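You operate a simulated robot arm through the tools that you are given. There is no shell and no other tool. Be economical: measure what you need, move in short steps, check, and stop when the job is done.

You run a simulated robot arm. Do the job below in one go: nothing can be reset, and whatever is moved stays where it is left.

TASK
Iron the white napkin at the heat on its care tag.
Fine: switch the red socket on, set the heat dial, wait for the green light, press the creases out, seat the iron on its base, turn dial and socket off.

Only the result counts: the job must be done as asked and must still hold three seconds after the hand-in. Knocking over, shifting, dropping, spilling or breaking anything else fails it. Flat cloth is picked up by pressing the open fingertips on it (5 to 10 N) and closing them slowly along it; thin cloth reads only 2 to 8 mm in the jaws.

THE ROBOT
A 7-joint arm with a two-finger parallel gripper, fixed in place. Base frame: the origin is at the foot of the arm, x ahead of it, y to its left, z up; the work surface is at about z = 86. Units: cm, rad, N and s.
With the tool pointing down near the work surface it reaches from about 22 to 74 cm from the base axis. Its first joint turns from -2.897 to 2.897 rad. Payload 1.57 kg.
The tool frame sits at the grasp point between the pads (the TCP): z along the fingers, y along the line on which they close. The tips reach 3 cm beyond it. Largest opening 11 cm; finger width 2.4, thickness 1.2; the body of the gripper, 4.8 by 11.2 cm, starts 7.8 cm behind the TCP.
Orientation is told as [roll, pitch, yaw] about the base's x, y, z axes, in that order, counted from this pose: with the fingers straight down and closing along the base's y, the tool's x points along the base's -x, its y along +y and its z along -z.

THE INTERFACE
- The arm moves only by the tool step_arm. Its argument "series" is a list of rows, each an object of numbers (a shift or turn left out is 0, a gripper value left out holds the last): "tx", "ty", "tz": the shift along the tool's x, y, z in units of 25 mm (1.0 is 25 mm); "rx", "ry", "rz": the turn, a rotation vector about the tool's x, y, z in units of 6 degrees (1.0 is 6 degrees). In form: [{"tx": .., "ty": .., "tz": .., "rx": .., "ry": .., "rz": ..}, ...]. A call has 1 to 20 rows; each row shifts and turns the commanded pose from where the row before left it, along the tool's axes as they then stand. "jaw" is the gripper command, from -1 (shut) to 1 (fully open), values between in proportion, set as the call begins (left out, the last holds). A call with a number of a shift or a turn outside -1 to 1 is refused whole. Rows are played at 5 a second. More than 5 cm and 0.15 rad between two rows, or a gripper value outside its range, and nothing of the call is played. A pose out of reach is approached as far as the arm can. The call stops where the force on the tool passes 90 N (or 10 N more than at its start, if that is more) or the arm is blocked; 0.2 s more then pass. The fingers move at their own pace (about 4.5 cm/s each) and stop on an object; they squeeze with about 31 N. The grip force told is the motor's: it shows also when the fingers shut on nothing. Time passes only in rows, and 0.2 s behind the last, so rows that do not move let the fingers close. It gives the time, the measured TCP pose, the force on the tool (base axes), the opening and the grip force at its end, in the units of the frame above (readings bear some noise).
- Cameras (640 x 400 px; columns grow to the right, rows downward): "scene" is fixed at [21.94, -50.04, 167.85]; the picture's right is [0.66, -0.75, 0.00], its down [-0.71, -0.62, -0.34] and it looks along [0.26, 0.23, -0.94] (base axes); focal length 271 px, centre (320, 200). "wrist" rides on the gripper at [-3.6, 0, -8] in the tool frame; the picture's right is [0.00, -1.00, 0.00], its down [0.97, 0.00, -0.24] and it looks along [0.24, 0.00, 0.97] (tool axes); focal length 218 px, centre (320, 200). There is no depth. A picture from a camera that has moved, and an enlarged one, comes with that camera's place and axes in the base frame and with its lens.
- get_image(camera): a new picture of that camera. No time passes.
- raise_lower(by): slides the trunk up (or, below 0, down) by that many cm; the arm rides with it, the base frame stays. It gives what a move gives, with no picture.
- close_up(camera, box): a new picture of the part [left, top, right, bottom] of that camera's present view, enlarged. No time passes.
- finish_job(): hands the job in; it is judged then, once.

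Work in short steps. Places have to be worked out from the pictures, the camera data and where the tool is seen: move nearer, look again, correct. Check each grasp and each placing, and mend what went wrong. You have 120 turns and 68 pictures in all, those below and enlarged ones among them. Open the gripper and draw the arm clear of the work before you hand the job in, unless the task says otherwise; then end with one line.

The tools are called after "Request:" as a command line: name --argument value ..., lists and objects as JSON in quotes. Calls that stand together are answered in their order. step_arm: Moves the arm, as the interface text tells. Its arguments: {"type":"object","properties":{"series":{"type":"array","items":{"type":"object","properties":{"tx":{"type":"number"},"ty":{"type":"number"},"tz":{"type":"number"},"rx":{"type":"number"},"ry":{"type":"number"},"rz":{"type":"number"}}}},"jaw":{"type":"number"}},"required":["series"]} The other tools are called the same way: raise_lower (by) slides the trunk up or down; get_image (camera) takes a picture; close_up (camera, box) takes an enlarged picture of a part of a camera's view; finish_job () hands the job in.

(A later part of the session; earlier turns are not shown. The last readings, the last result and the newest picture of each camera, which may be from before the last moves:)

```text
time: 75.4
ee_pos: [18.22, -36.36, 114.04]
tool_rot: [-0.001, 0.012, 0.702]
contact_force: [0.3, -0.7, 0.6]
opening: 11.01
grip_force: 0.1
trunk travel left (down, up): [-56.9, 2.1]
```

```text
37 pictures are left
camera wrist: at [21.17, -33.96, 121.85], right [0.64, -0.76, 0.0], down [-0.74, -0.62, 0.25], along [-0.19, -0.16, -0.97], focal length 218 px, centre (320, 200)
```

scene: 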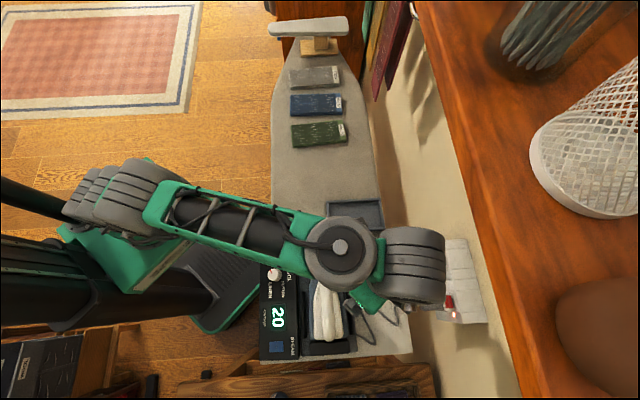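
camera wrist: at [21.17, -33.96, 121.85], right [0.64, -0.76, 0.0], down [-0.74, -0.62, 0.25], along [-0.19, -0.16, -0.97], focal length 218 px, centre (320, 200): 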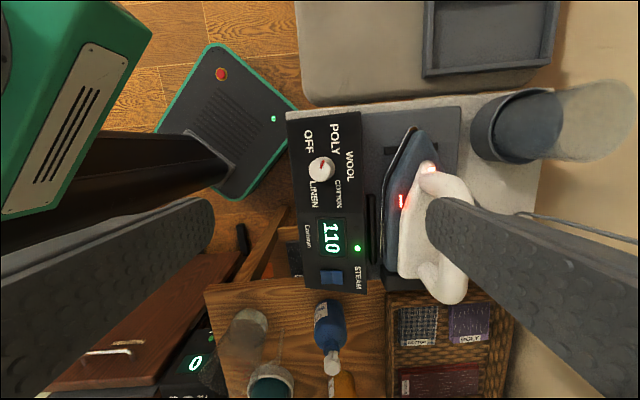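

Green lamp is lit at 110. Zoom to verify the pointer, then move over the iron.

Request:
close_up --camera "wrist" --box '[280, 100, 480, 310]'

Request:
step_arm --series '[{"rz": -0.8}, {"ty": -0.9, "tx": 0.45}, {"ty": -0.9, "tx": 0.45}, {"ty": -0.9, "tx": 0.45}, {"ty": -0.9, "tx": 0.45}, {"ty": -0.9, "tx": 0.45}, {"ty": -0.9, "tx": 0.45}]'

Request:
get_image --camera "wrist"

```text
1.90 times, centred on (380, 205) of wrist
camera zoom: at [21.17, -33.96, 121.85], right [0.64, -0.76, 0.0], down [-0.74, -0.62, 0.25], along [-0.19, -0.16, -0.97], focal length 416 px, centre (206, 190)
```

zoom: 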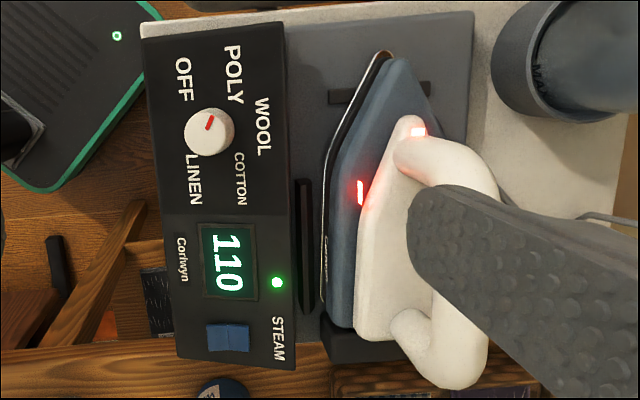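

```text
time: 77.0
ee_pos: [23.15, -50.81, 114.25]
tool_rot: [0.001, 0.012, 0.782]
contact_force: [0.0, -0.4, 0.3]
opening: 11.02
grip_force: 0.1
trunk travel left (down, up): [-56.9, 2.1]
```

```text
35 pictures are left
camera wrist: at [25.77, -47.99, 122.04], right [0.71, -0.71, 0.0], down [-0.69, -0.68, 0.25], along [-0.18, -0.18, -0.97], focal length 218 px, centre (320, 200)
```

wrist: 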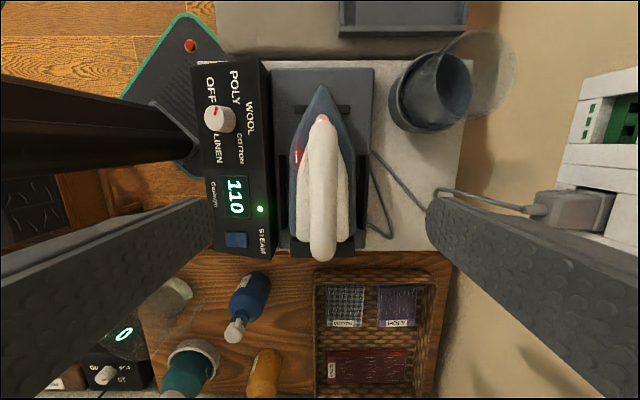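

Pointer is on POLY, green lamp lit at 110. Plan: grip the handle with yaw -135° (nose then swings to the board's near side when yaw goes to -45° over the napkin). Rotate the hand 180° here, above the iron.

Request:
step_arm --series '[{"rz": 1}, {"rz": 1}, {"rz": 1}, {"rz": 1}, {"rz": 1}, {"rz": 1}, {"rz": 1}, {"rz": 1}, {"rz": 1}, {"rz": 1}, {"rz": 1}, {"rz": 1}, {"rz": 1}, {"rz": 1}, {"rz": 1}]'

Request:
step_arm --series '[{"rz": 1}, {"rz": 1}, {"rz": 1}, {"rz": 1}, {"rz": 1}, {"rz": 1}, {"rz": 1}, {"rz": 1}, {"rz": 1}, {"rz": 1}, {"rz": 1}, {"rz": 1}, {"rz": 1}, {"rz": 1}, {"rz": 1}]'

Request:
get_image --camera "wrist"

```text
time: 80.2
ee_pos: [23.07, -50.67, 114.01]
tool_rot: [-0.013, -0.001, -0.791]
contact_force: [-0.1, -0.5, 0.1]
opening: 11.02
grip_force: 0.2
trunk travel left (down, up): [-56.9, 2.1]
```

```text
time: 83.4
ee_pos: [23.06, -50.82, 113.97]
tool_rot: [-0.001, -0.013, -2.36]
contact_force: [-0.5, 0.2, 0.3]
opening: 10.98
grip_force: 0.2
trunk travel left (down, up): [-56.9, 2.1]
```

```text
34 pictures are left
camera wrist: at [20.58, -53.17, 122.0], right [-0.7, 0.71, 0.0], down [0.69, 0.69, 0.23], along [0.16, 0.16, -0.97], focal length 218 px, centre (320, 200)
```

wrist: 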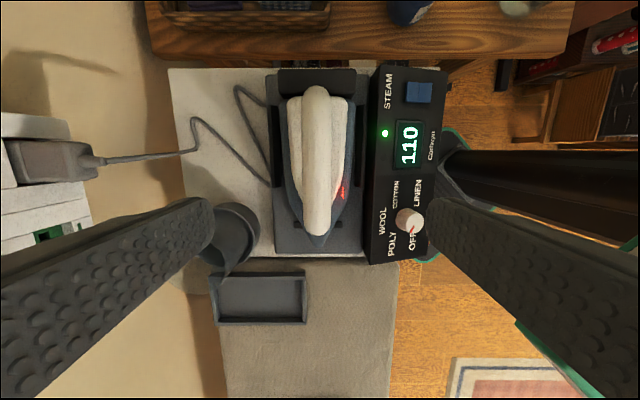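

Handle centred near e1 -21, e2 52.45. I tilt 15° about the closing axis (to gain reach later) and descend partway.

Request:
step_arm --series '[{"ry": -0.85, "ty": 0.08, "tx": -0.15}, {"ry": -0.85}, {"ry": -0.8}, {"tz": 0.8, "tx": 0.21}, {"tz": 0.8, "tx": 0.21}, {"tz": 0.8, "tx": 0.21}]'

Request:
get_image --camera "wrist"

```text
time: 84.8
ee_pos: [24.9, -52.35, 111.47]
tool_rot: [-0.022, -0.215, -2.357]
contact_force: [0.2, 0.2, 0.4]
opening: 10.98
grip_force: 0.2
out of reach, approached as far as the arm can: row 1, 2, 4, 5, 6
trunk travel left (down, up): [-56.9, 2.1]
```

```text
33 pictures are left
camera wrist: at [23.77, -53.63, 119.93], right [-0.7, 0.71, 0.02], down [0.71, 0.7, 0.03], along [0.0, 0.03, -1.0], focal length 218 px, centre (320, 200)
```

wrist: 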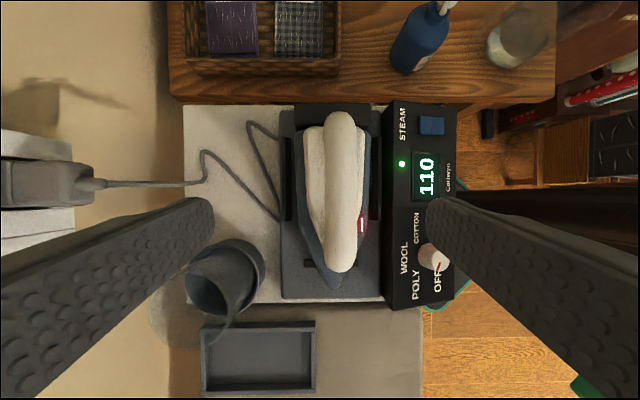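

I recentre sideways over the handle and will lower using the trunk.

Request:
step_arm --series '[{"ty": -0.43}, {"ty": -0.43}]'

Request:
raise_lower --by -5

Request:
step_arm --series '[{"ry": -0.4}]'

```text
time: 85.4
ee_pos: [23.64, -51.03, 112.52]
tool_rot: [-0.021, -0.215, -2.357]
contact_force: [0.2, -0.3, -0.6]
opening: 11.02
grip_force: 0.0
out of reach, approached as far as the arm can: row 1, 2
trunk travel left (down, up): [-56.9, 2.1]
```

```text
time: 86.3
ee_pos: [23.67, -51.0, 107.48]
tool_rot: [-0.021, -0.216, -2.357]
contact_force: [0.1, 0.4, 0.3]
opening: 11.02
grip_force: 0.0
trunk travel left (down, up): [-51.9, 7.1]
```

```text
time: 86.7
ee_pos: [23.83, -51.38, 108.13]
tool_rot: [-0.026, -0.255, -2.355]
contact_force: [1.3, -0.5, -0.8]
opening: 11.01
grip_force: 0.1
out of reach, approached as far as the arm can: row 1
trunk travel left (down, up): [-51.9, 7.1]
```

Tilt ≈14.6°. Correct e2 by -0.7 cm and lower the trunk 6 cm, then look.

Request:
step_arm --series '[{"ty": -0.3}]'

Request:
raise_lower --by -6

Request:
get_image --camera "wrist"

```text
time: 87.1
ee_pos: [23.55, -50.88, 108.51]
tool_rot: [-0.026, -0.254, -2.355]
contact_force: [0.3, -0.1, 0.0]
opening: 11.0
grip_force: 0.1
out of reach, approached as far as the arm can: row 1
trunk travel left (down, up): [-51.9, 7.1]
```

```text
time: 88.1
ee_pos: [23.49, -50.97, 102.39]
tool_rot: [-0.025, -0.254, -2.355]
contact_force: [0.0, 0.3, -0.9]
opening: 10.98
grip_force: 0.1
trunk travel left (down, up): [-45.9, 13.1]
```

```text
32 pictures are left
camera wrist: at [22.62, -52.04, 111.06], right [-0.7, 0.71, 0.03], down [0.71, 0.7, -0.01], along [-0.03, 0.01, -1.0], focal length 218 px, centre (320, 200)
```

wrist: 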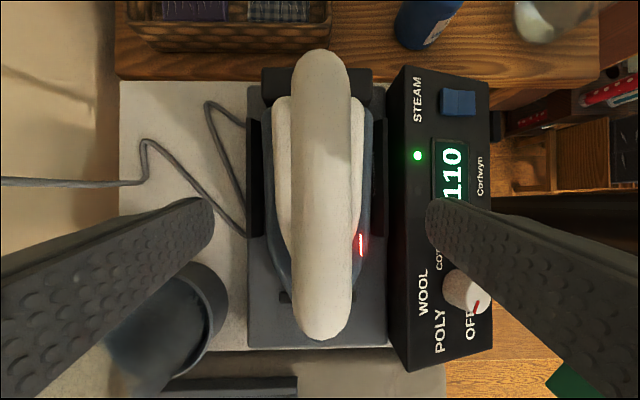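

Handle is centred between the fingers. Lower 2 cm and close.

Request:
raise_lower --by -2

Request:
step_arm --jaw -1 --series '[{}, {}, {}, {}, {}, {}]'

Request:
get_image --camera "wrist"

```text
time: 88.8
ee_pos: [23.45, -50.84, 100.37]
tool_rot: [-0.026, -0.254, -2.356]
contact_force: [0.0, 0.2, 0.7]
opening: 10.98
grip_force: 0.0
trunk travel left (down, up): [-43.9, 15.1]
```

```text
time: 90.2
ee_pos: [23.43, -50.96, 100.41]
tool_rot: [-0.026, -0.253, -2.356]
contact_force: [-1.1, 3.0, 0.7]
opening: 2.9
grip_force: 25.6
trunk travel left (down, up): [-43.9, 15.1]
```

```text
31 pictures are left
camera wrist: at [22.6, -52.01, 109.08], right [-0.7, 0.71, 0.03], down [0.71, 0.7, -0.01], along [-0.03, 0.01, -1.0], focal length 218 px, centre (320, 200)
```

wrist: 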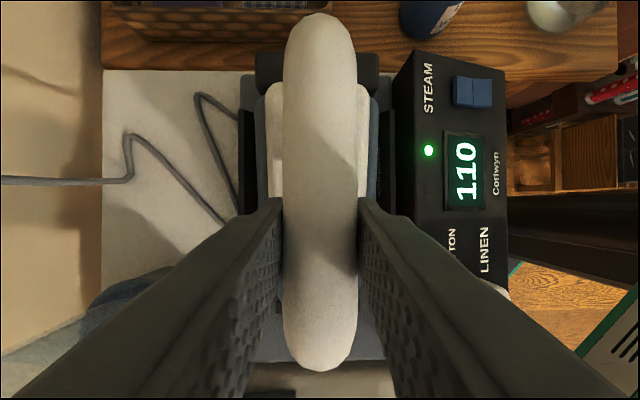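

Gripped (2.9 cm). Seated pose noted: (23.43,-50.96,100.41), rot (-0.026,-0.253,-2.356). Lift 12 cm with the trunk.

Request:
raise_lower --by 12

Request:
get_image --camera "wrist"

```text
time: 91.7
ee_pos: [23.51, -51.05, 112.37]
tool_rot: [-0.029, -0.252, -2.355]
contact_force: [-0.1, 0.3, -11.1]
opening: 2.87
grip_force: 31.4
trunk travel left (down, up): [-55.9, 3.1]
```

```text
30 pictures are left
camera wrist: at [22.66, -52.1, 120.98], right [-0.7, 0.71, 0.03], down [0.71, 0.7, -0.01], along [-0.03, 0.01, -1.0], focal length 218 px, centre (320, 200)
```

wrist: 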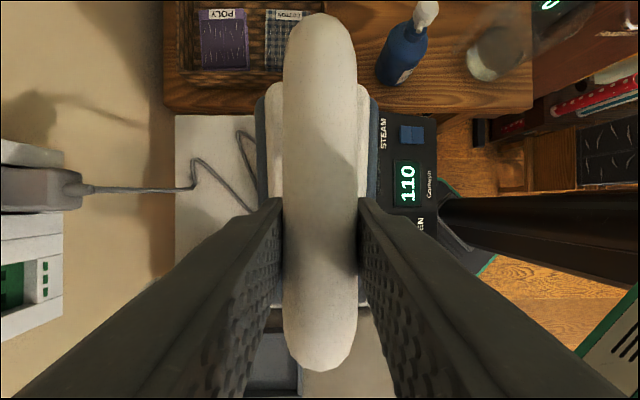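

Lifted cleanly (≈11 N weight). I carry it along the board direction ~20 cm at height.

Request:
step_arm --series '[{"tx": 0.85, "tz": -0.22, "ty": -0.13}, {"tx": 0.85, "tz": -0.22, "ty": -0.13}, {"tx": 0.85, "tz": -0.22, "ty": -0.13}, {"tx": 0.85, "tz": -0.22, "ty": -0.13}, {"tx": 0.85, "tz": -0.22, "ty": -0.13}, {"tx": 0.85, "tz": -0.22, "ty": -0.13}, {"tx": 0.85, "tz": -0.22, "ty": -0.13}, {"tx": 0.85, "tz": -0.22, "ty": -0.13}, {"tx": 0.85, "tz": -0.22, "ty": -0.13}]'

```text
time: 93.7
ee_pos: [35.49, -35.07, 112.52]
tool_rot: [-0.028, -0.256, -2.354]
contact_force: [0.3, 0.7, -9.5]
opening: 2.89
grip_force: 30.7
trunk travel left (down, up): [-55.9, 3.1]
```

Good, on track without limits. Now yaw +90° about the vertical in place.

Request:
step_arm --series '[{"rz": -0.968, "rx": -0.25}, {"rz": -0.968, "rx": -0.25}, {"rz": -0.968, "rx": -0.25}, {"rz": -0.968, "rx": -0.25}, {"rz": -0.968, "rx": -0.25}, {"rz": -0.968, "rx": -0.25}, {"rz": -0.968, "rx": -0.25}, {"rz": -0.968, "rx": -0.25}, {"rz": -0.968, "rx": -0.25}, {"rz": -0.968, "rx": -0.25}, {"rz": -0.968, "rx": -0.25}, {"rz": -0.968, "rx": -0.25}, {"rz": -0.968, "rx": -0.25}, {"rz": -0.968, "rx": -0.25}, {"rz": -0.968, "rx": -0.25}]'

```text
time: 96.9
ee_pos: [35.61, -34.16, 116.92]
tool_rot: [-0.001, -0.225, -0.79]
contact_force: [0.3, -0.2, -9.9]
opening: 2.89
grip_force: 30.8
out of reach, approached as far as the arm can: row 4, 5, 6, 7, 8, 9, 10, 12
trunk travel left (down, up): [-55.9, 3.1]
```

Yaw -45°, tilt slightly reduced (will correct). Now travel +e1 ~47 cm toward the napkin at height.

Request:
step_arm --series '[{"ty": 1, "tx": 0.04}, {"ty": 1, "tx": 0.04}, {"ty": 1, "tx": 0.04}, {"ty": 1, "tx": 0.04}, {"ty": 1, "tx": 0.04}, {"ty": 1, "tx": 0.04}, {"ty": 1, "tx": 0.04}, {"ty": 1, "tx": 0.04}, {"ty": 1, "tx": 0.04}, {"ty": 1, "tx": 0.04}, {"ty": 1, "tx": 0.04}, {"ty": 1, "tx": 0.04}, {"ty": 1, "tx": 0.04}, {"ty": 1, "tx": 0.04}, {"ty": 1, "tx": 0.04}, {"ty": 1, "tx": 0.04}, {"ty": 1, "tx": 0.04}, {"ty": 1, "tx": 0.04}, {"ty": 1, "tx": 0.04}]'

Request:
get_image --camera "wrist"

Request:
get_image --camera "scene"

```text
time: 100.9
ee_pos: [66.64, 0.68, 118.82]
tool_rot: [-0.003, -0.225, -0.792]
contact_force: [-0.1, 1.0, -11.2]
opening: 2.89
grip_force: 30.7
out of reach, approached as far as the arm can: row 2, 5, 6, 7, 8, 9
trunk travel left (down, up): [-55.9, 3.1]
```

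```text
29 pictures are left
camera wrist: at [67.84, -0.34, 127.37], right [-0.71, -0.7, 0.0], down [-0.7, 0.71, 0.02], along [-0.01, 0.01, -1.0], focal length 218 px, centre (320, 200)
```

wrist: 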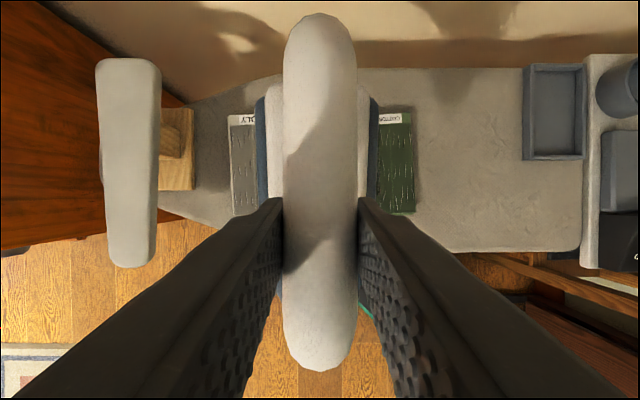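

```text
28 pictures are left
```

scene: 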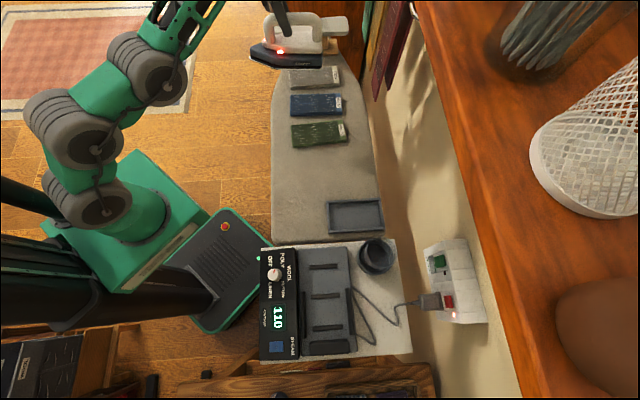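

Napkin spans e1 54.6–64.3, e2 ≈45–63.6 (tag beyond 60). I correct the orientation to the seated attitude and move over it: e1→59.4, e2→47.2.

Request:
step_arm --series '[{"ty": 0.94, "tx": -0.05}, {"ty": 0.94, "tx": -0.05}, {"ty": 0.94, "tx": -0.05}, {"ty": 0.94, "tx": -0.05}, {"ty": 0.94, "tx": -0.05}, {"ry": -0.28, "rx": 0.22}]'

```text
time: 102.3
ee_pos: [69.6, 7.86, 117.83]
tool_rot: [-0.026, -0.254, -0.792]
contact_force: [-0.3, -0.4, -10.0]
opening: 2.89
grip_force: 30.8
out of reach, approached as far as the arm can: row 3, 4, 5, 6
trunk travel left (down, up): [-55.9, 3.1]
```

Extension-limited at this height; descend ~11 cm and then go outward.

Request:
step_arm --series '[{"tz": 0.87, "tx": 0.22}, {"tz": 0.87, "tx": 0.22}, {"tz": 0.87, "tx": 0.22}, {"tz": 0.87, "tx": 0.22}, {"tz": 0.87, "tx": 0.22}, {"ty": 0.6, "tx": -0.45, "tz": 0.11}, {"ty": 0.6, "tx": -0.45, "tz": 0.11}, {"ty": 0.6, "tx": -0.45, "tz": 0.11}]'

Request:
get_image --camera "wrist"

```text
time: 104.1
ee_pos: [71.47, 8.09, 106.44]
tool_rot: [-0.025, -0.254, -0.792]
contact_force: [0.5, -0.2, -10.0]
opening: 2.85
grip_force: 31.3
out of reach, approached as far as the arm can: row 7, 8
trunk travel left (down, up): [-55.9, 3.1]
```

```text
27 pictures are left
camera wrist: at [72.67, 7.35, 115.1], right [-0.71, -0.7, 0.03], down [-0.7, 0.71, -0.01], along [-0.01, -0.03, -1.0], focal length 218 px, centre (320, 200)
```

wrist: 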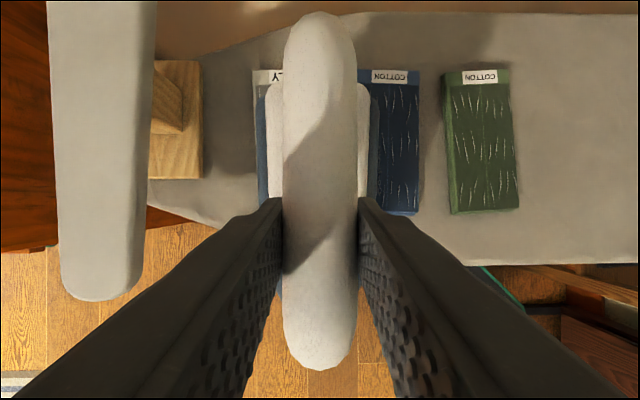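

Iron spans e1 ≈51.5–61.3 now; needs ≈+3 in e1 and +2.3 in e2. I raise the trunk fully and then go lower and outward.

Request:
raise_lower --by 3.1

Request:
step_arm --series '[{"tz": 0.87, "tx": 0.22}, {"tz": 0.87, "tx": 0.22}, {"tz": 0.6, "tx": 0.15}, {"ty": 0.4, "tx": -0.3, "tz": 0.07}, {"ty": 0.4, "tx": -0.3, "tz": 0.07}, {"ty": 0.4, "tx": -0.3, "tz": 0.07}]'

```text
time: 104.8
ee_pos: [71.36, 8.12, 109.61]
tool_rot: [-0.027, -0.257, -0.79]
contact_force: [0.1, -0.2, -10.8]
opening: 2.86
grip_force: 30.8
trunk travel left (down, up): [-59.0, 0.0]
```

```text
time: 106.2
ee_pos: [71.14, 8.09, 104.08]
tool_rot: [-0.026, -0.254, -0.79]
contact_force: [-0.2, 0.3, -10.8]
opening: 2.9
grip_force: 31.0
out of reach, approached as far as the arm can: row 3, 4, 5, 6
trunk travel left (down, up): [-59.0, 0.0]
```

Wrist-tilt limited when low relative to the shoulder. Lower with the trunk 4 cm instead and test outward motion.

Request:
raise_lower --by -4

Request:
step_arm --series '[{"ty": 0.4, "tx": -0.3, "tz": 0.07}, {"ty": 0.4, "tx": -0.3, "tz": 0.07}, {"ty": 0.4, "tx": -0.3, "tz": 0.07}]'

Request:
get_image --camera "scene"

```text
time: 107.0
ee_pos: [71.16, 8.01, 100.15]
tool_rot: [-0.026, -0.255, -0.791]
contact_force: [0.5, -0.5, -9.9]
opening: 2.89
grip_force: 30.8
trunk travel left (down, up): [-55.0, 4.0]
```

```text
time: 107.8
ee_pos: [71.09, 8.0, 100.0]
tool_rot: [-0.025, -0.256, -0.792]
contact_force: [-0.6, -0.2, -10.6]
opening: 2.89
grip_force: 31.3
out of reach, approached as far as the arm can: row 1, 2, 3
trunk travel left (down, up): [-55.0, 4.0]
```

```text
26 pictures are left
```

scene: 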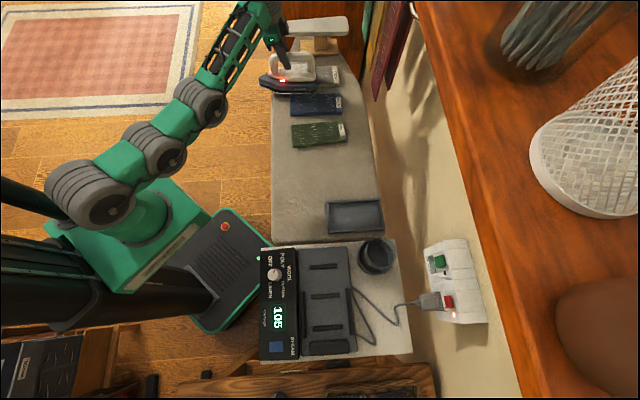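

Display shows 105 (slow cooling). Data suggest the wrist wants the shoulder lower than the wrist: I raise the arm 8 cm, then lower the trunk 8 cm and retry outward.

Request:
step_arm --series '[{"tz": -0.78, "tx": -0.2}, {"tz": -0.78, "tx": -0.2}, {"tz": -0.78, "tx": -0.2}, {"tz": -0.78, "tx": -0.2}]'

Request:
raise_lower --by -8

Request:
step_arm --series '[{"ty": 0.4, "tx": -0.3, "tz": 0.07}, {"ty": 0.4, "tx": -0.3, "tz": 0.07}, {"ty": 0.4, "tx": -0.3, "tz": 0.07}]'

```text
time: 108.8
ee_pos: [71.54, 8.04, 108.02]
tool_rot: [-0.026, -0.254, -0.788]
contact_force: [-0.8, -0.9, -11.0]
opening: 2.89
grip_force: 31.0
trunk travel left (down, up): [-55.0, 4.0]
```

```text
time: 110.0
ee_pos: [71.44, 8.09, 100.25]
tool_rot: [-0.024, -0.254, -0.79]
contact_force: [-0.4, 0.6, -10.5]
opening: 2.85
grip_force: 31.0
trunk travel left (down, up): [-47.0, 12.0]
```

```text
time: 110.8
ee_pos: [71.39, 8.06, 100.16]
tool_rot: [-0.027, -0.255, -0.791]
contact_force: [0.6, 0.0, -10.5]
opening: 2.91
grip_force: 30.5
out of reach, approached as far as the arm can: row 1, 2, 3
trunk travel left (down, up): [-47.0, 12.0]
```

Still limited at r≈72 with this tilted grasp. Test (in the air): raise 7 cm, take the tilt out, and see how far the vertical tool reaches.

Request:
step_arm --series '[{"tz": -0.9, "tx": -0.23}, {"tz": -0.9, "tx": -0.23}, {"tz": -0.9, "tx": -0.23}, {"ry": 0.8}, {"ry": 0.8}, {"ry": 0.8}, {"ty": 0.5, "tx": -0.4}, {"ty": 0.5, "tx": -0.4}, {"ty": 0.5, "tx": -0.4}]'

Request:
raise_lower --by 4

Request:
step_arm --series '[{"tz": 0.8}, {"tz": 0.8}, {"ty": 0.4, "tx": -0.3}, {"ty": 0.4, "tx": -0.3}]'

```text
time: 112.8
ee_pos: [69.56, 8.7, 106.09]
tool_rot: [-0.023, -0.004, -0.797]
contact_force: [-0.7, 0.6, -9.9]
opening: 2.89
grip_force: 30.8
out of reach, approached as far as the arm can: row 2, 3, 5, 6, 7, 8, 9
trunk travel left (down, up): [-47.0, 12.0]
```

```text
time: 113.7
ee_pos: [69.62, 8.62, 109.83]
tool_rot: [-0.027, -0.004, -0.795]
contact_force: [-0.3, 0.2, -10.7]
opening: 2.89
grip_force: 31.4
trunk travel left (down, up): [-51.0, 8.0]
```

```text
time: 114.7
ee_pos: [70.86, 8.61, 105.74]
tool_rot: [-0.022, -0.004, -0.796]
contact_force: [-0.2, -0.1, -9.8]
opening: 2.88
grip_force: 30.4
out of reach, approached as far as the arm can: row 4
trunk travel left (down, up): [-51.0, 8.0]
```

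Fitting the data: reach improves when the tilt points radially. So I restore the 14.6° tilt and yaw toward radial (heel outward), about yaw -12°.

Request:
step_arm --series '[{"tx": 0.6}, {"rz": -1}, {"rz": -1}, {"rz": -1}, {"rz": -1}, {"rz": -1}, {"rz": -0.6}, {"ry": -0.8}, {"ry": -0.8}, {"ry": -0.8}]'

Request:
raise_lower --by 6

Request:
get_image --camera "scene"

```text
time: 116.8
ee_pos: [69.7, 9.96, 105.83]
tool_rot: [-0.023, -0.241, -0.204]
contact_force: [-0.7, -0.5, -9.4]
opening: 2.92
grip_force: 31.1
trunk travel left (down, up): [-51.0, 8.0]
```

```text
time: 117.8
ee_pos: [69.72, 10.01, 111.78]
tool_rot: [-0.023, -0.239, -0.206]
contact_force: [-0.6, 1.4, -10.3]
opening: 2.88
grip_force: 30.8
trunk travel left (down, up): [-57.0, 2.0]
```

```text
25 pictures are left
```

scene: 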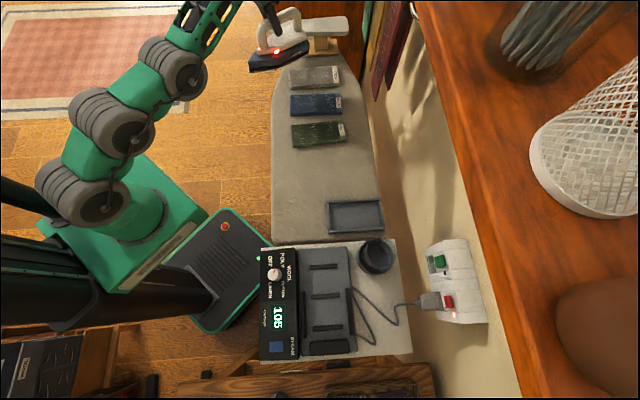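

All feasible now. I'll use yaw ≈ -30° (keeps the iron off the blue napkin): rotate, level, then go down ~7 cm and out toward (75.9, 5.5).

Request:
step_arm --series '[{"rz": 0.968, "rx": 0.25}, {"rz": 0.968, "rx": 0.25}, {"rz": 0.968, "rx": 0.25, "ry": -0.13}, {"tz": 0.9, "tx": 0.23}, {"tz": 0.9, "tx": 0.23}, {"tz": 0.9, "tx": 0.23}, {"tx": -0.5, "tz": 0.12}, {"tx": -0.5, "tz": 0.12}, {"tx": -0.5, "tz": 0.12}, {"tx": -0.5, "tz": 0.12}, {"tx": -0.5, "tz": 0.12}]'

Request:
get_image --camera "wrist"

```text
time: 120.2
ee_pos: [72.89, 6.76, 107.29]
tool_rot: [-0.027, -0.262, -0.518]
contact_force: [0.0, -0.6, -10.2]
opening: 2.87
grip_force: 31.0
out of reach, approached as far as the arm can: row 5, 6, 9, 10, 11
trunk travel left (down, up): [-57.0, 2.0]
```

```text
24 pictures are left
camera wrist: at [74.3, 6.39, 115.95], right [-0.5, -0.87, 0.02], down [-0.87, 0.5, -0.02], along [0.0, -0.03, -1.0], focal length 218 px, centre (320, 200)
```

wrist: 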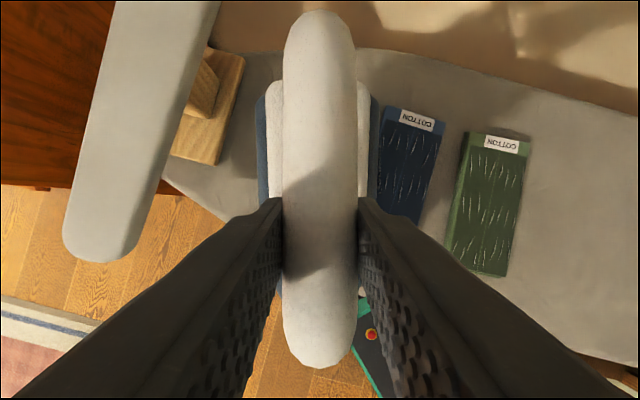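

Extension-limited at r≈73. Better plan: set the iron flat on the napkin here, then regrip vertically nearer its nose to gain reach. Lower with the trunk toward contact.

Request:
raise_lower --by -8.5

Request:
raise_lower --by -0.7

Request:
get_image --camera "scene"

```text
time: 121.5
ee_pos: [72.94, 6.88, 99.32]
tool_rot: [-0.019, -0.269, -0.52]
contact_force: [4.5, 0.1, 15.3]
opening: 2.89
grip_force: 30.8
trunk travel left (down, up): [-48.5, 10.5]
```

```text
time: 122.0
ee_pos: [72.74, 6.9, 98.59]
tool_rot: [-0.023, -0.266, -0.518]
contact_force: [4.7, 0.7, 29.7]
opening: 2.87
grip_force: 30.9
trunk travel left (down, up): [-47.8, 11.2]
```

```text
23 pictures are left
```

scene: 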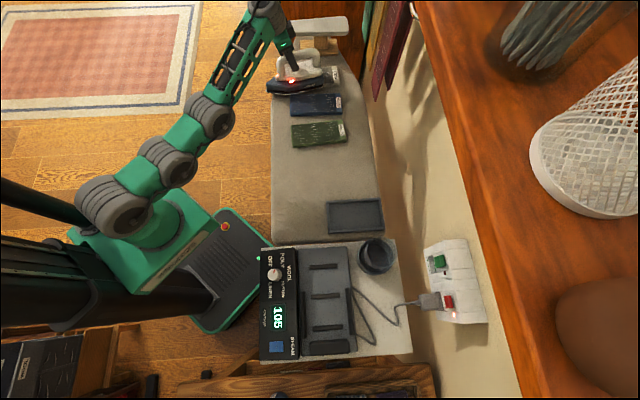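

Contact: pressing ~30 N on the napkin at TCP z 98.6. Check the placement up close.

Request:
close_up --camera "scene" --box '[240, 30, 370, 130]'

```text
4.00 times, centred on (305, 80) of scene
camera zoom: at [21.94, -50.04, 167.85], right [0.66, -0.75, 0.0], down [-0.71, -0.62, -0.34], along [0.26, 0.23, -0.94], focal length 1082 px, centre (380, 680)
```

zoom: 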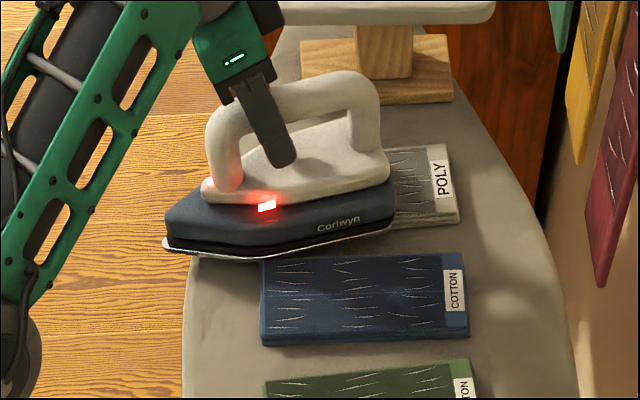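

The iron lies nicely on the white napkin, just clear of blue. I lift 2 cm, shift to cover the far-left corner, and press again.

Request:
raise_lower --by 2.5

Request:
step_arm --series '[{"tx": 0.4, "ty": 0.4, "tz": -0.1}, {"tx": 0.4, "ty": 0.4, "tz": -0.1}, {"tx": 0.36, "ty": 0.4, "tz": -0.1}]'

Request:
raise_lower --by -2.5

Request:
close_up --camera "scene" --box '[240, 30, 370, 130]'

```text
time: 122.7
ee_pos: [72.92, 6.8, 100.3]
tool_rot: [-0.031, -0.256, -0.516]
contact_force: [0.3, -1.2, -10.8]
opening: 2.87
grip_force: 31.0
trunk travel left (down, up): [-50.3, 8.7]
```

```text
time: 123.5
ee_pos: [71.98, 10.96, 100.41]
tool_rot: [-0.027, -0.262, -0.517]
contact_force: [-0.1, -0.2, -10.0]
opening: 2.85
grip_force: 31.3
trunk travel left (down, up): [-50.3, 8.7]
```

```text
time: 124.2
ee_pos: [72.06, 11.04, 98.42]
tool_rot: [-0.021, -0.267, -0.519]
contact_force: [4.5, 3.1, 11.5]
opening: 2.86
grip_force: 31.3
trunk travel left (down, up): [-47.8, 11.2]
```

```text
4.00 times, centred on (305, 80) of scene
camera zoom: at [21.94, -50.04, 167.85], right [0.66, -0.75, 0.0], down [-0.71, -0.62, -0.34], along [0.26, 0.23, -0.94], focal length 1082 px, centre (380, 680)
```

zoom: 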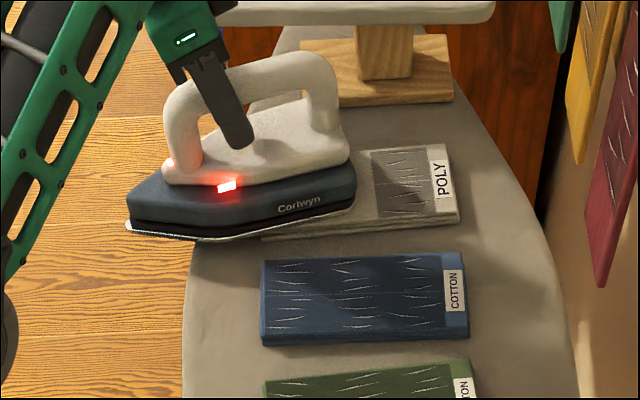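

Ironed area turned visibly smooth; only the right strip (≈6 cm) is left. I lift, return to the stable spot, set down, and regrip nearer the nose with a vertical tool.

Request:
raise_lower --by 2.5

Request:
step_arm --series '[{"tx": -0.4, "ty": -0.4, "tz": 0.1}, {"tx": -0.4, "ty": -0.4, "tz": 0.1}, {"tx": -0.4, "ty": -0.4, "tz": 0.1}, {"ty": -0.4}]'

Request:
raise_lower --by -1.8

```text
time: 125.0
ee_pos: [72.06, 11.02, 100.29]
tool_rot: [-0.029, -0.259, -0.518]
contact_force: [0.4, 0.2, -9.9]
opening: 2.85
grip_force: 31.4
trunk travel left (down, up): [-50.3, 8.7]
```

```text
time: 126.0
ee_pos: [72.36, 6.66, 100.57]
tool_rot: [-0.024, -0.26, -0.518]
contact_force: [0.1, -0.3, -10.6]
opening: 2.86
grip_force: 31.2
out of reach, approached as far as the arm can: row 3
trunk travel left (down, up): [-50.3, 8.7]
```

```text
time: 126.6
ee_pos: [72.34, 6.54, 98.94]
tool_rot: [-0.024, -0.26, -0.518]
contact_force: [-0.2, -0.5, -10.2]
opening: 2.86
grip_force: 31.0
trunk travel left (down, up): [-48.5, 10.5]
```

Not in contact yet; lower a little more.

Request:
raise_lower --by -0.7

Request:
close_up --camera "scene" --box '[240, 30, 370, 130]'

```text
time: 127.2
ee_pos: [72.24, 6.68, 98.57]
tool_rot: [-0.02, -0.267, -0.519]
contact_force: [3.6, 1.8, 9.7]
opening: 2.87
grip_force: 31.1
trunk travel left (down, up): [-47.8, 11.2]
```

```text
4.00 times, centred on (305, 80) of scene
camera zoom: at [21.94, -50.04, 167.85], right [0.66, -0.75, 0.0], down [-0.71, -0.62, -0.34], along [0.26, 0.23, -0.94], focal length 1082 px, centre (380, 680)
```

zoom: 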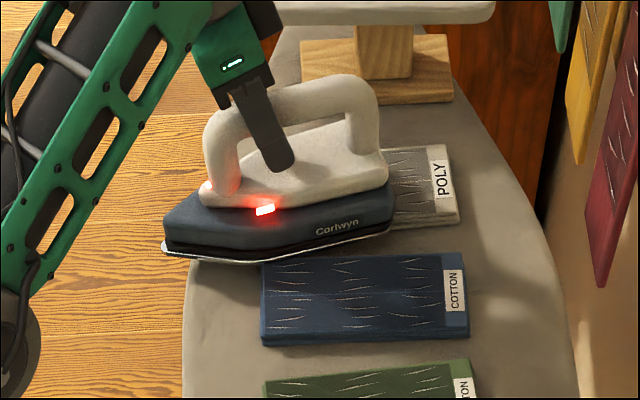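

Set down stably. Open the jaws, raise the trunk fully (lifts hand off the handle), then make the tool vertical.

Request:
step_arm --jaw 0.3 --series '[{}, {}, {}, {}]'

Request:
raise_lower --by 11.2

Request:
step_arm --series '[{"ry": 0.85}, {"ry": 0.85}, {"ry": 0.85}, {"tx": 0.6}]'

Request:
get_image --camera "wrist"

```text
time: 128.2
ee_pos: [72.16, 6.7, 98.29]
tool_rot: [-0.025, -0.261, -0.519]
contact_force: [-1.1, 1.0, 0.2]
opening: 7.16
grip_force: 0.1
trunk travel left (down, up): [-47.8, 11.2]
```

```text
time: 129.6
ee_pos: [72.3, 6.58, 109.37]
tool_rot: [-0.023, -0.261, -0.519]
contact_force: [1.3, 0.4, -0.5]
opening: 7.14
grip_force: 0.0
trunk travel left (down, up): [-59.0, 0.0]
```

```text
time: 130.6
ee_pos: [70.96, 7.42, 109.45]
tool_rot: [-0.025, 0.004, -0.524]
contact_force: [0.2, 0.4, -0.4]
opening: 7.14
grip_force: 0.0
trunk travel left (down, up): [-59.0, 0.0]
```

```text
19 pictures are left
camera wrist: at [74.24, 5.78, 117.32], right [-0.5, -0.87, 0.02], down [-0.84, 0.49, 0.25], along [-0.22, 0.1, -0.97], focal length 218 px, centre (320, 200)
```

wrist: 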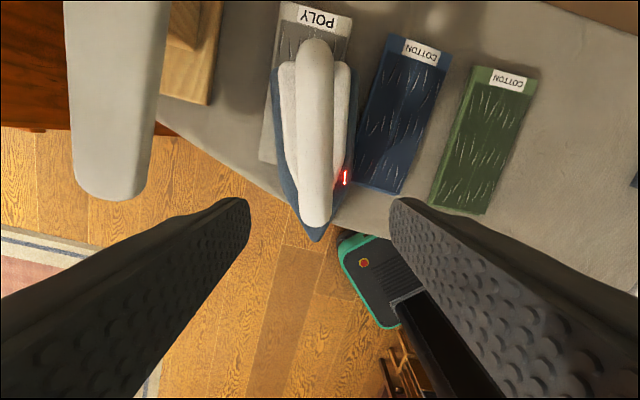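

The iron rests stably; handle is 0.6 cm toward +y of my centreline. I shift by that plus 0.7 cm toward the nose, and descend over the handle.

Request:
step_arm --series '[{"ty": 0.25, "tx": 0.3}, {"tz": 0.9}, {"tz": 0.9}, {"tz": 0.9}, {"tz": 0.9}, {"tz": 0.5}]'

Request:
get_image --camera "wrist"

```text
time: 132.0
ee_pos: [70.5, 8.15, 99.21]
tool_rot: [-0.022, 0.004, -0.524]
contact_force: [0.7, -0.2, -0.1]
opening: 7.14
grip_force: 0.1
trunk travel left (down, up): [-59.0, 0.0]
```

```text
18 pictures are left
camera wrist: at [73.8, 6.64, 107.2], right [-0.5, -0.87, 0.02], down [-0.84, 0.49, 0.24], along [-0.22, 0.1, -0.97], focal length 218 px, centre (320, 200)
```

wrist: 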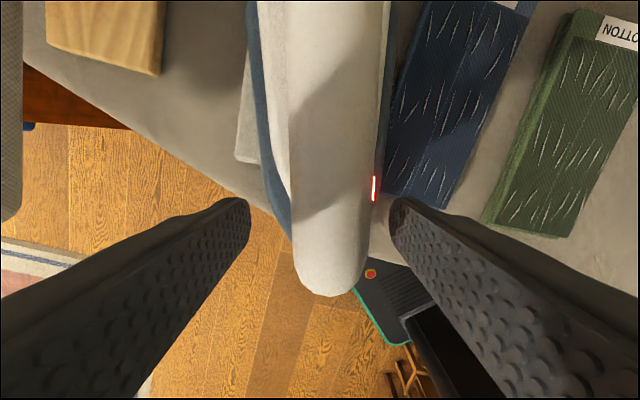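

Handle lies between the fingers, about 2 cm from its front end. Lower 0.5 cm and close.

Request:
step_arm --jaw -1 --series '[{"tz": 0.2}, {}, {}, {}, {}, {}]'

Request:
step_arm --series '[{"tz": -0.3}, {"tz": -0.3}, {"tz": -0.3}]'

Request:
close_up --camera "scene" --box '[240, 30, 370, 130]'

```text
time: 133.4
ee_pos: [70.47, 8.05, 98.83]
tool_rot: [-0.024, 0.005, -0.525]
contact_force: [-1.5, -2.4, -0.1]
opening: 2.91
grip_force: 31.0
trunk travel left (down, up): [-59.0, 0.0]
```

```text
time: 134.2
ee_pos: [70.59, 8.03, 100.81]
tool_rot: [-0.024, 0.007, -0.523]
contact_force: [-0.1, -0.3, -10.1]
opening: 2.9
grip_force: 30.6
trunk travel left (down, up): [-59.0, 0.0]
```

```text
4.00 times, centred on (305, 80) of scene
camera zoom: at [21.94, -50.04, 167.85], right [0.66, -0.75, 0.0], down [-0.71, -0.62, -0.34], along [0.26, 0.23, -0.94], focal length 1082 px, centre (380, 680)
```

zoom: 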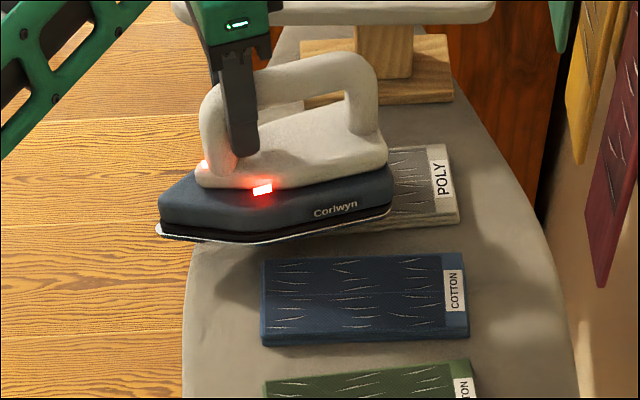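

Regripped firmly. Move outward along +e2 by ~4.2 cm while lifted.

Request:
step_arm --series '[{"tx": -0.41, "ty": -0.08}, {"tx": -0.41, "ty": -0.08}, {"tx": -0.41, "ty": -0.08}, {"tx": -0.41, "ty": -0.08}]'

Request:
close_up --camera "scene" --box '[240, 30, 370, 130]'

```text
time: 135.2
ee_pos: [73.76, 5.4, 100.68]
tool_rot: [-0.025, 0.007, -0.525]
contact_force: [0.2, 0.4, -10.3]
opening: 2.91
grip_force: 30.8
trunk travel left (down, up): [-59.0, 0.0]
```

```text
4.00 times, centred on (305, 80) of scene
camera zoom: at [21.94, -50.04, 167.85], right [0.66, -0.75, 0.0], down [-0.71, -0.62, -0.34], along [0.26, 0.23, -0.94], focal length 1082 px, centre (380, 680)
```

zoom: 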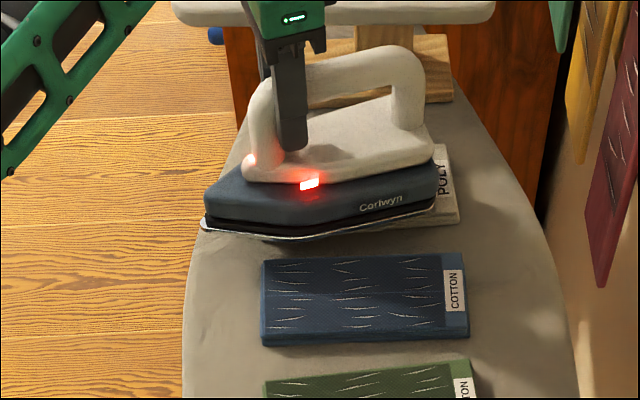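

Heel now reaches the tag edge. Press down.

Request:
step_arm --series '[{"tz": 0.4}, {"tz": 0.3}, {"tz": 0.15}, {"tz": 0.15}, {}, {}, {}]'

Request:
close_up --camera "scene" --box '[240, 30, 370, 130]'

```text
time: 136.8
ee_pos: [73.7, 5.48, 98.83]
tool_rot: [-0.02, 0.002, -0.527]
contact_force: [3.2, -0.6, 21.4]
opening: 2.9
grip_force: 31.0
trunk travel left (down, up): [-59.0, 0.0]
```

```text
4.00 times, centred on (305, 80) of scene
camera zoom: at [21.94, -50.04, 167.85], right [0.66, -0.75, 0.0], down [-0.71, -0.62, -0.34], along [0.26, 0.23, -0.94], focal length 1082 px, centre (380, 680)
```

zoom: 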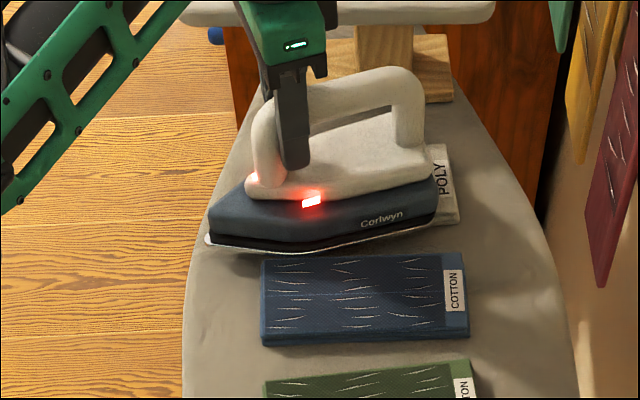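

Pressed (≈21 N plus weight). Hold 1.5 s more, then lift and back off to inspect.

Request:
step_arm --series '[{}, {}, {}, {}, {}, {}, {"tz": -0.5}, {"tz": -0.5}, {"tz": -0.8, "tx": 0.6, "ty": 0.2}, {"tz": -0.8, "tx": 0.9, "ty": 0.2}, {"tx": 0.9, "ty": 0.2}, {"tx": 0.9, "ty": 0.2}, {"tx": 0.9, "ty": 0.2}]'

Request:
close_up --camera "scene" --box '[240, 30, 370, 130]'

```text
time: 139.6
ee_pos: [65.69, 13.17, 104.77]
tool_rot: [-0.024, 0.008, -0.523]
contact_force: [-0.4, -0.4, -9.8]
opening: 2.89
grip_force: 31.0
trunk travel left (down, up): [-59.0, 0.0]
```

```text
4.00 times, centred on (305, 80) of scene
camera zoom: at [21.94, -50.04, 167.85], right [0.66, -0.75, 0.0], down [-0.71, -0.62, -0.34], along [0.26, 0.23, -0.94], focal length 1082 px, centre (380, 680)
```

zoom: 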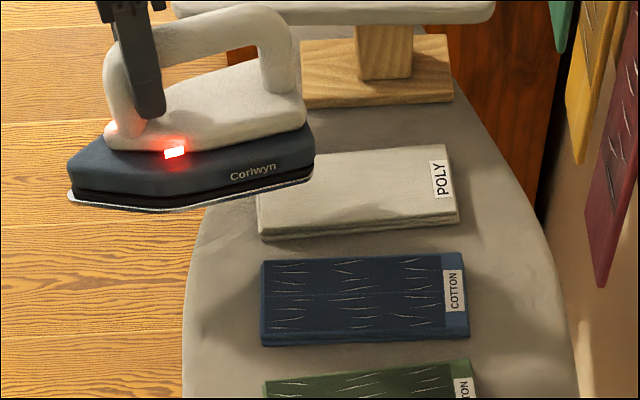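

The white napkin is completely smooth; blue is untouched. Now carry the iron back: rise and travel toward the base station.

Request:
step_arm --series '[{"tz": -0.9, "ty": -0.3}, {"tz": -0.9, "ty": -0.8}, {"tz": -0.9, "ty": -1}, {"tz": -0.5, "ty": -1, "tx": 0.1}, {"ty": -1, "tx": 0.1}, {"ty": -1, "tx": 0.1}, {"ty": -1, "tx": 0.1}, {"ty": -1, "tx": 0.1}, {"ty": -1, "tx": 0.1}, {"ty": -1, "tx": 0.1}, {"ty": -1, "tx": 0.1}, {"ty": -1, "tx": 0.1}, {"ty": -1, "tx": 0.1}, {"ty": -1, "tx": 0.1}, {"ty": -1, "tx": 0.1}, {"ty": -1, "tx": 0.1}, {"ty": -1, "tx": 0.1}, {"ty": -1, "tx": 0.1}, {"ty": -1, "tx": 0.1}, {"ty": -1, "tx": 0.1}]'

Request:
step_arm --series '[{"ty": -1}, {"ty": -1}, {"ty": -1}, {"rz": 1}, {"rz": 1}, {"rz": 1}, {"rz": 1}, {"rz": 1}, {"rz": 1}, {"rz": 1}, {"rz": 1}, {"rz": 1}]'

```text
time: 143.8
ee_pos: [38.56, -26.12, 114.0]
tool_rot: [-0.022, 0.006, -0.525]
contact_force: [-0.2, 0.1, -9.9]
opening: 2.9
grip_force: 31.2
trunk travel left (down, up): [-59.0, 0.0]
```

```text
time: 146.4
ee_pos: [34.72, -32.75, 114.24]
tool_rot: [-0.019, -0.016, -1.466]
contact_force: [1.2, -0.4, -10.5]
opening: 2.9
grip_force: 30.6
trunk travel left (down, up): [-59.0, 0.0]
```

Continue the yaw to -2.36 rad.

Request:
step_arm --series '[{"rz": 0.95}, {"rz": 0.95}, {"rz": 0.95}, {"rz": 0.95}, {"rz": 0.95}, {"rz": 0.95}, {"rz": 0.95}, {"rz": 0.95}, {"rz": 0.93}]'

Request:
get_image --camera "scene"

```text
time: 148.4
ee_pos: [34.65, -32.64, 114.26]
tool_rot: [-0.001, -0.026, -2.362]
contact_force: [-0.3, -1.4, -10.7]
opening: 2.89
grip_force: 30.8
trunk travel left (down, up): [-59.0, 0.0]
```

```text
13 pictures are left
```

scene: 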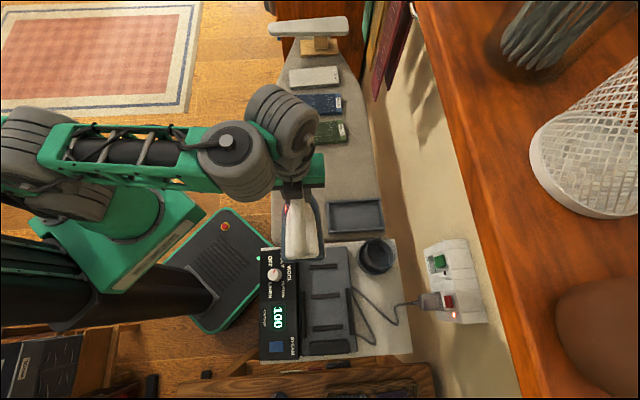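

Correct the small attitude error and move above the base: target (24.94,-49.45).

Request:
step_arm --series '[{"rx": 0.22, "ry": 0.3}, {"tx": -0.935, "ty": 0.256}, {"tx": -0.935, "ty": 0.256}, {"tx": -0.935, "ty": 0.256}, {"tx": -0.935, "ty": 0.256}, {"tx": -0.935, "ty": 0.256}, {"tx": -0.935, "ty": 0.256}, {"tx": -0.935, "ty": 0.256}, {"tx": -0.935, "ty": 0.256}]'

```text
time: 150.4
ee_pos: [24.97, -49.73, 113.78]
tool_rot: [-0.023, 0.009, -2.361]
contact_force: [0.4, -0.2, -10.1]
opening: 2.89
grip_force: 31.4
trunk travel left (down, up): [-59.0, 0.0]
```

Nearly exact. Fine-adjust and lower 9 cm with the trunk, then look.

Request:
step_arm --series '[{"tx": 0.07, "ty": -0.09}]'

Request:
raise_lower --by -9

Request:
close_up --camera "scene" --box '[250, 230, 410, 365]'

Request:
get_image --camera "wrist"

```text
time: 150.8
ee_pos: [24.9, -49.2, 114.0]
tool_rot: [-0.023, 0.008, -2.358]
contact_force: [0.3, -0.4, -10.2]
opening: 2.88
grip_force: 31.0
trunk travel left (down, up): [-59.0, 0.0]
```

```text
time: 152.0
ee_pos: [24.96, -49.25, 104.93]
tool_rot: [-0.021, 0.007, -2.36]
contact_force: [-0.6, -0.6, -9.8]
opening: 2.85
grip_force: 31.4
trunk travel left (down, up): [-50.0, 9.0]
```

```text
2.96 times, centred on (330, 298) of scene
camera zoom: at [21.94, -50.04, 167.85], right [0.66, -0.75, 0.0], down [-0.71, -0.62, -0.34], along [0.26, 0.23, -0.94], focal length 802 px, centre (290, -89)
```

zoom: 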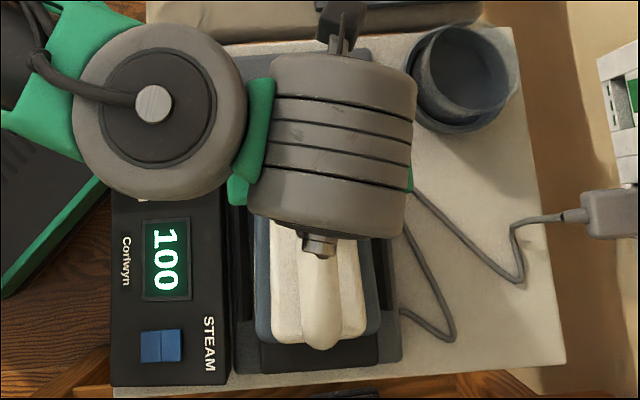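

```text
11 pictures are left
camera wrist: at [22.59, -51.88, 112.82], right [-0.7, 0.71, 0.02], down [0.69, 0.68, 0.25], along [0.16, 0.19, -0.97], focal length 218 px, centre (320, 200)
```

wrist: 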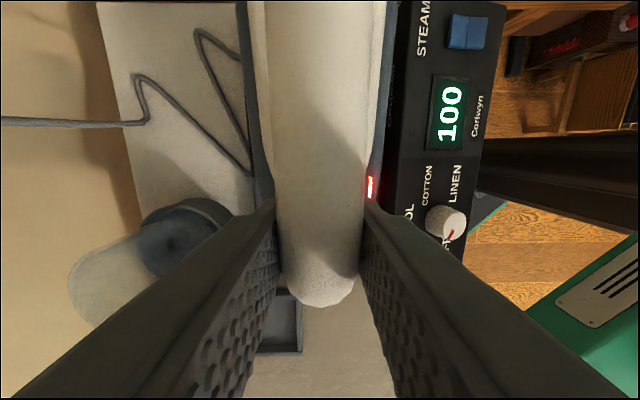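

Alignment is good to within ~2–4 mm. Adjust 2 mm rearward, lower onto the base.

Request:
step_arm --series '[{"tx": -0.09, "ty": 0.04}]'

Request:
raise_lower --by -3.7

Request:
raise_lower --by -0.5

```text
time: 152.4
ee_pos: [25.02, -49.53, 104.73]
tool_rot: [-0.023, 0.008, -2.358]
contact_force: [0.4, -0.7, -10.8]
opening: 2.89
grip_force: 31.3
trunk travel left (down, up): [-50.0, 9.0]
```

```text
time: 153.2
ee_pos: [25.1, -49.25, 101.52]
tool_rot: [-0.017, 0.002, -2.357]
contact_force: [14.2, 16.2, 12.4]
opening: 2.89
grip_force: 30.5
trunk travel left (down, up): [-46.3, 12.7]
```

```text
time: 153.8
ee_pos: [25.01, -49.21, 100.8]
tool_rot: [-0.021, 0.004, -2.359]
contact_force: [23.1, 15.2, 13.7]
opening: 2.87
grip_force: 31.0
trunk travel left (down, up): [-45.8, 13.2]
```

At seated height, but the heel rubs the rear block (+e1 force 27 N). Ease 3 mm toward the nose.

Request:
step_arm --series '[{"tx": 0.12}, {}]'

Request:
raise_lower --by -0.3

Request:
get_image --camera "wrist"

```text
time: 154.4
ee_pos: [25.12, -49.19, 100.6]
tool_rot: [-0.024, 0.007, -2.363]
contact_force: [6.3, 1.0, 5.0]
opening: 2.9
grip_force: 30.9
trunk travel left (down, up): [-45.8, 13.2]
```

```text
time: 154.9
ee_pos: [25.33, -49.09, 100.35]
tool_rot: [-0.022, 0.007, -2.358]
contact_force: [10.4, 6.6, 4.1]
opening: 2.85
grip_force: 30.7
trunk travel left (down, up): [-45.5, 13.5]
```

```text
10 pictures are left
camera wrist: at [22.84, -51.7, 108.26], right [-0.7, 0.71, 0.02], down [0.69, 0.68, 0.25], along [0.16, 0.19, -0.97], focal length 218 px, centre (320, 200)
```

wrist: 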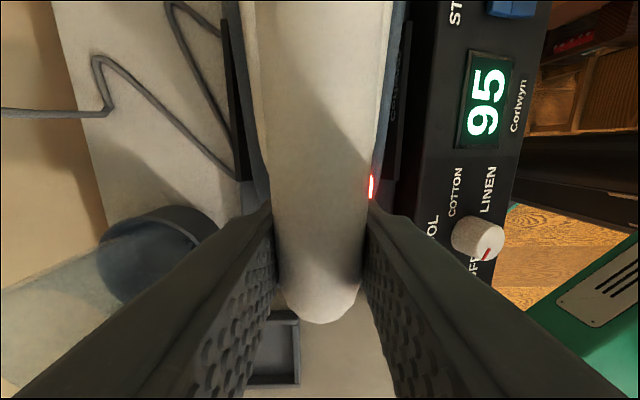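

Still settling; lower a bit more to find the firm seat.

Request:
step_arm --series '[{"tx": 0.06}, {"tz": 0.12}, {}]'

Request:
step_arm --series '[{"tz": 0.12}, {}]'

```text
time: 155.7
ee_pos: [25.37, -49.02, 100.22]
tool_rot: [-0.019, 0.005, -2.359]
contact_force: [9.4, 2.6, 15.9]
opening: 2.9
grip_force: 30.5
trunk travel left (down, up): [-45.5, 13.5]
```

```text
time: 156.3
ee_pos: [25.32, -49.08, 99.9]
tool_rot: [-0.015, 0.004, -2.36]
contact_force: [9.4, -2.7, 39.5]
opening: 2.87
grip_force: 29.4
trunk travel left (down, up): [-45.5, 13.5]
```

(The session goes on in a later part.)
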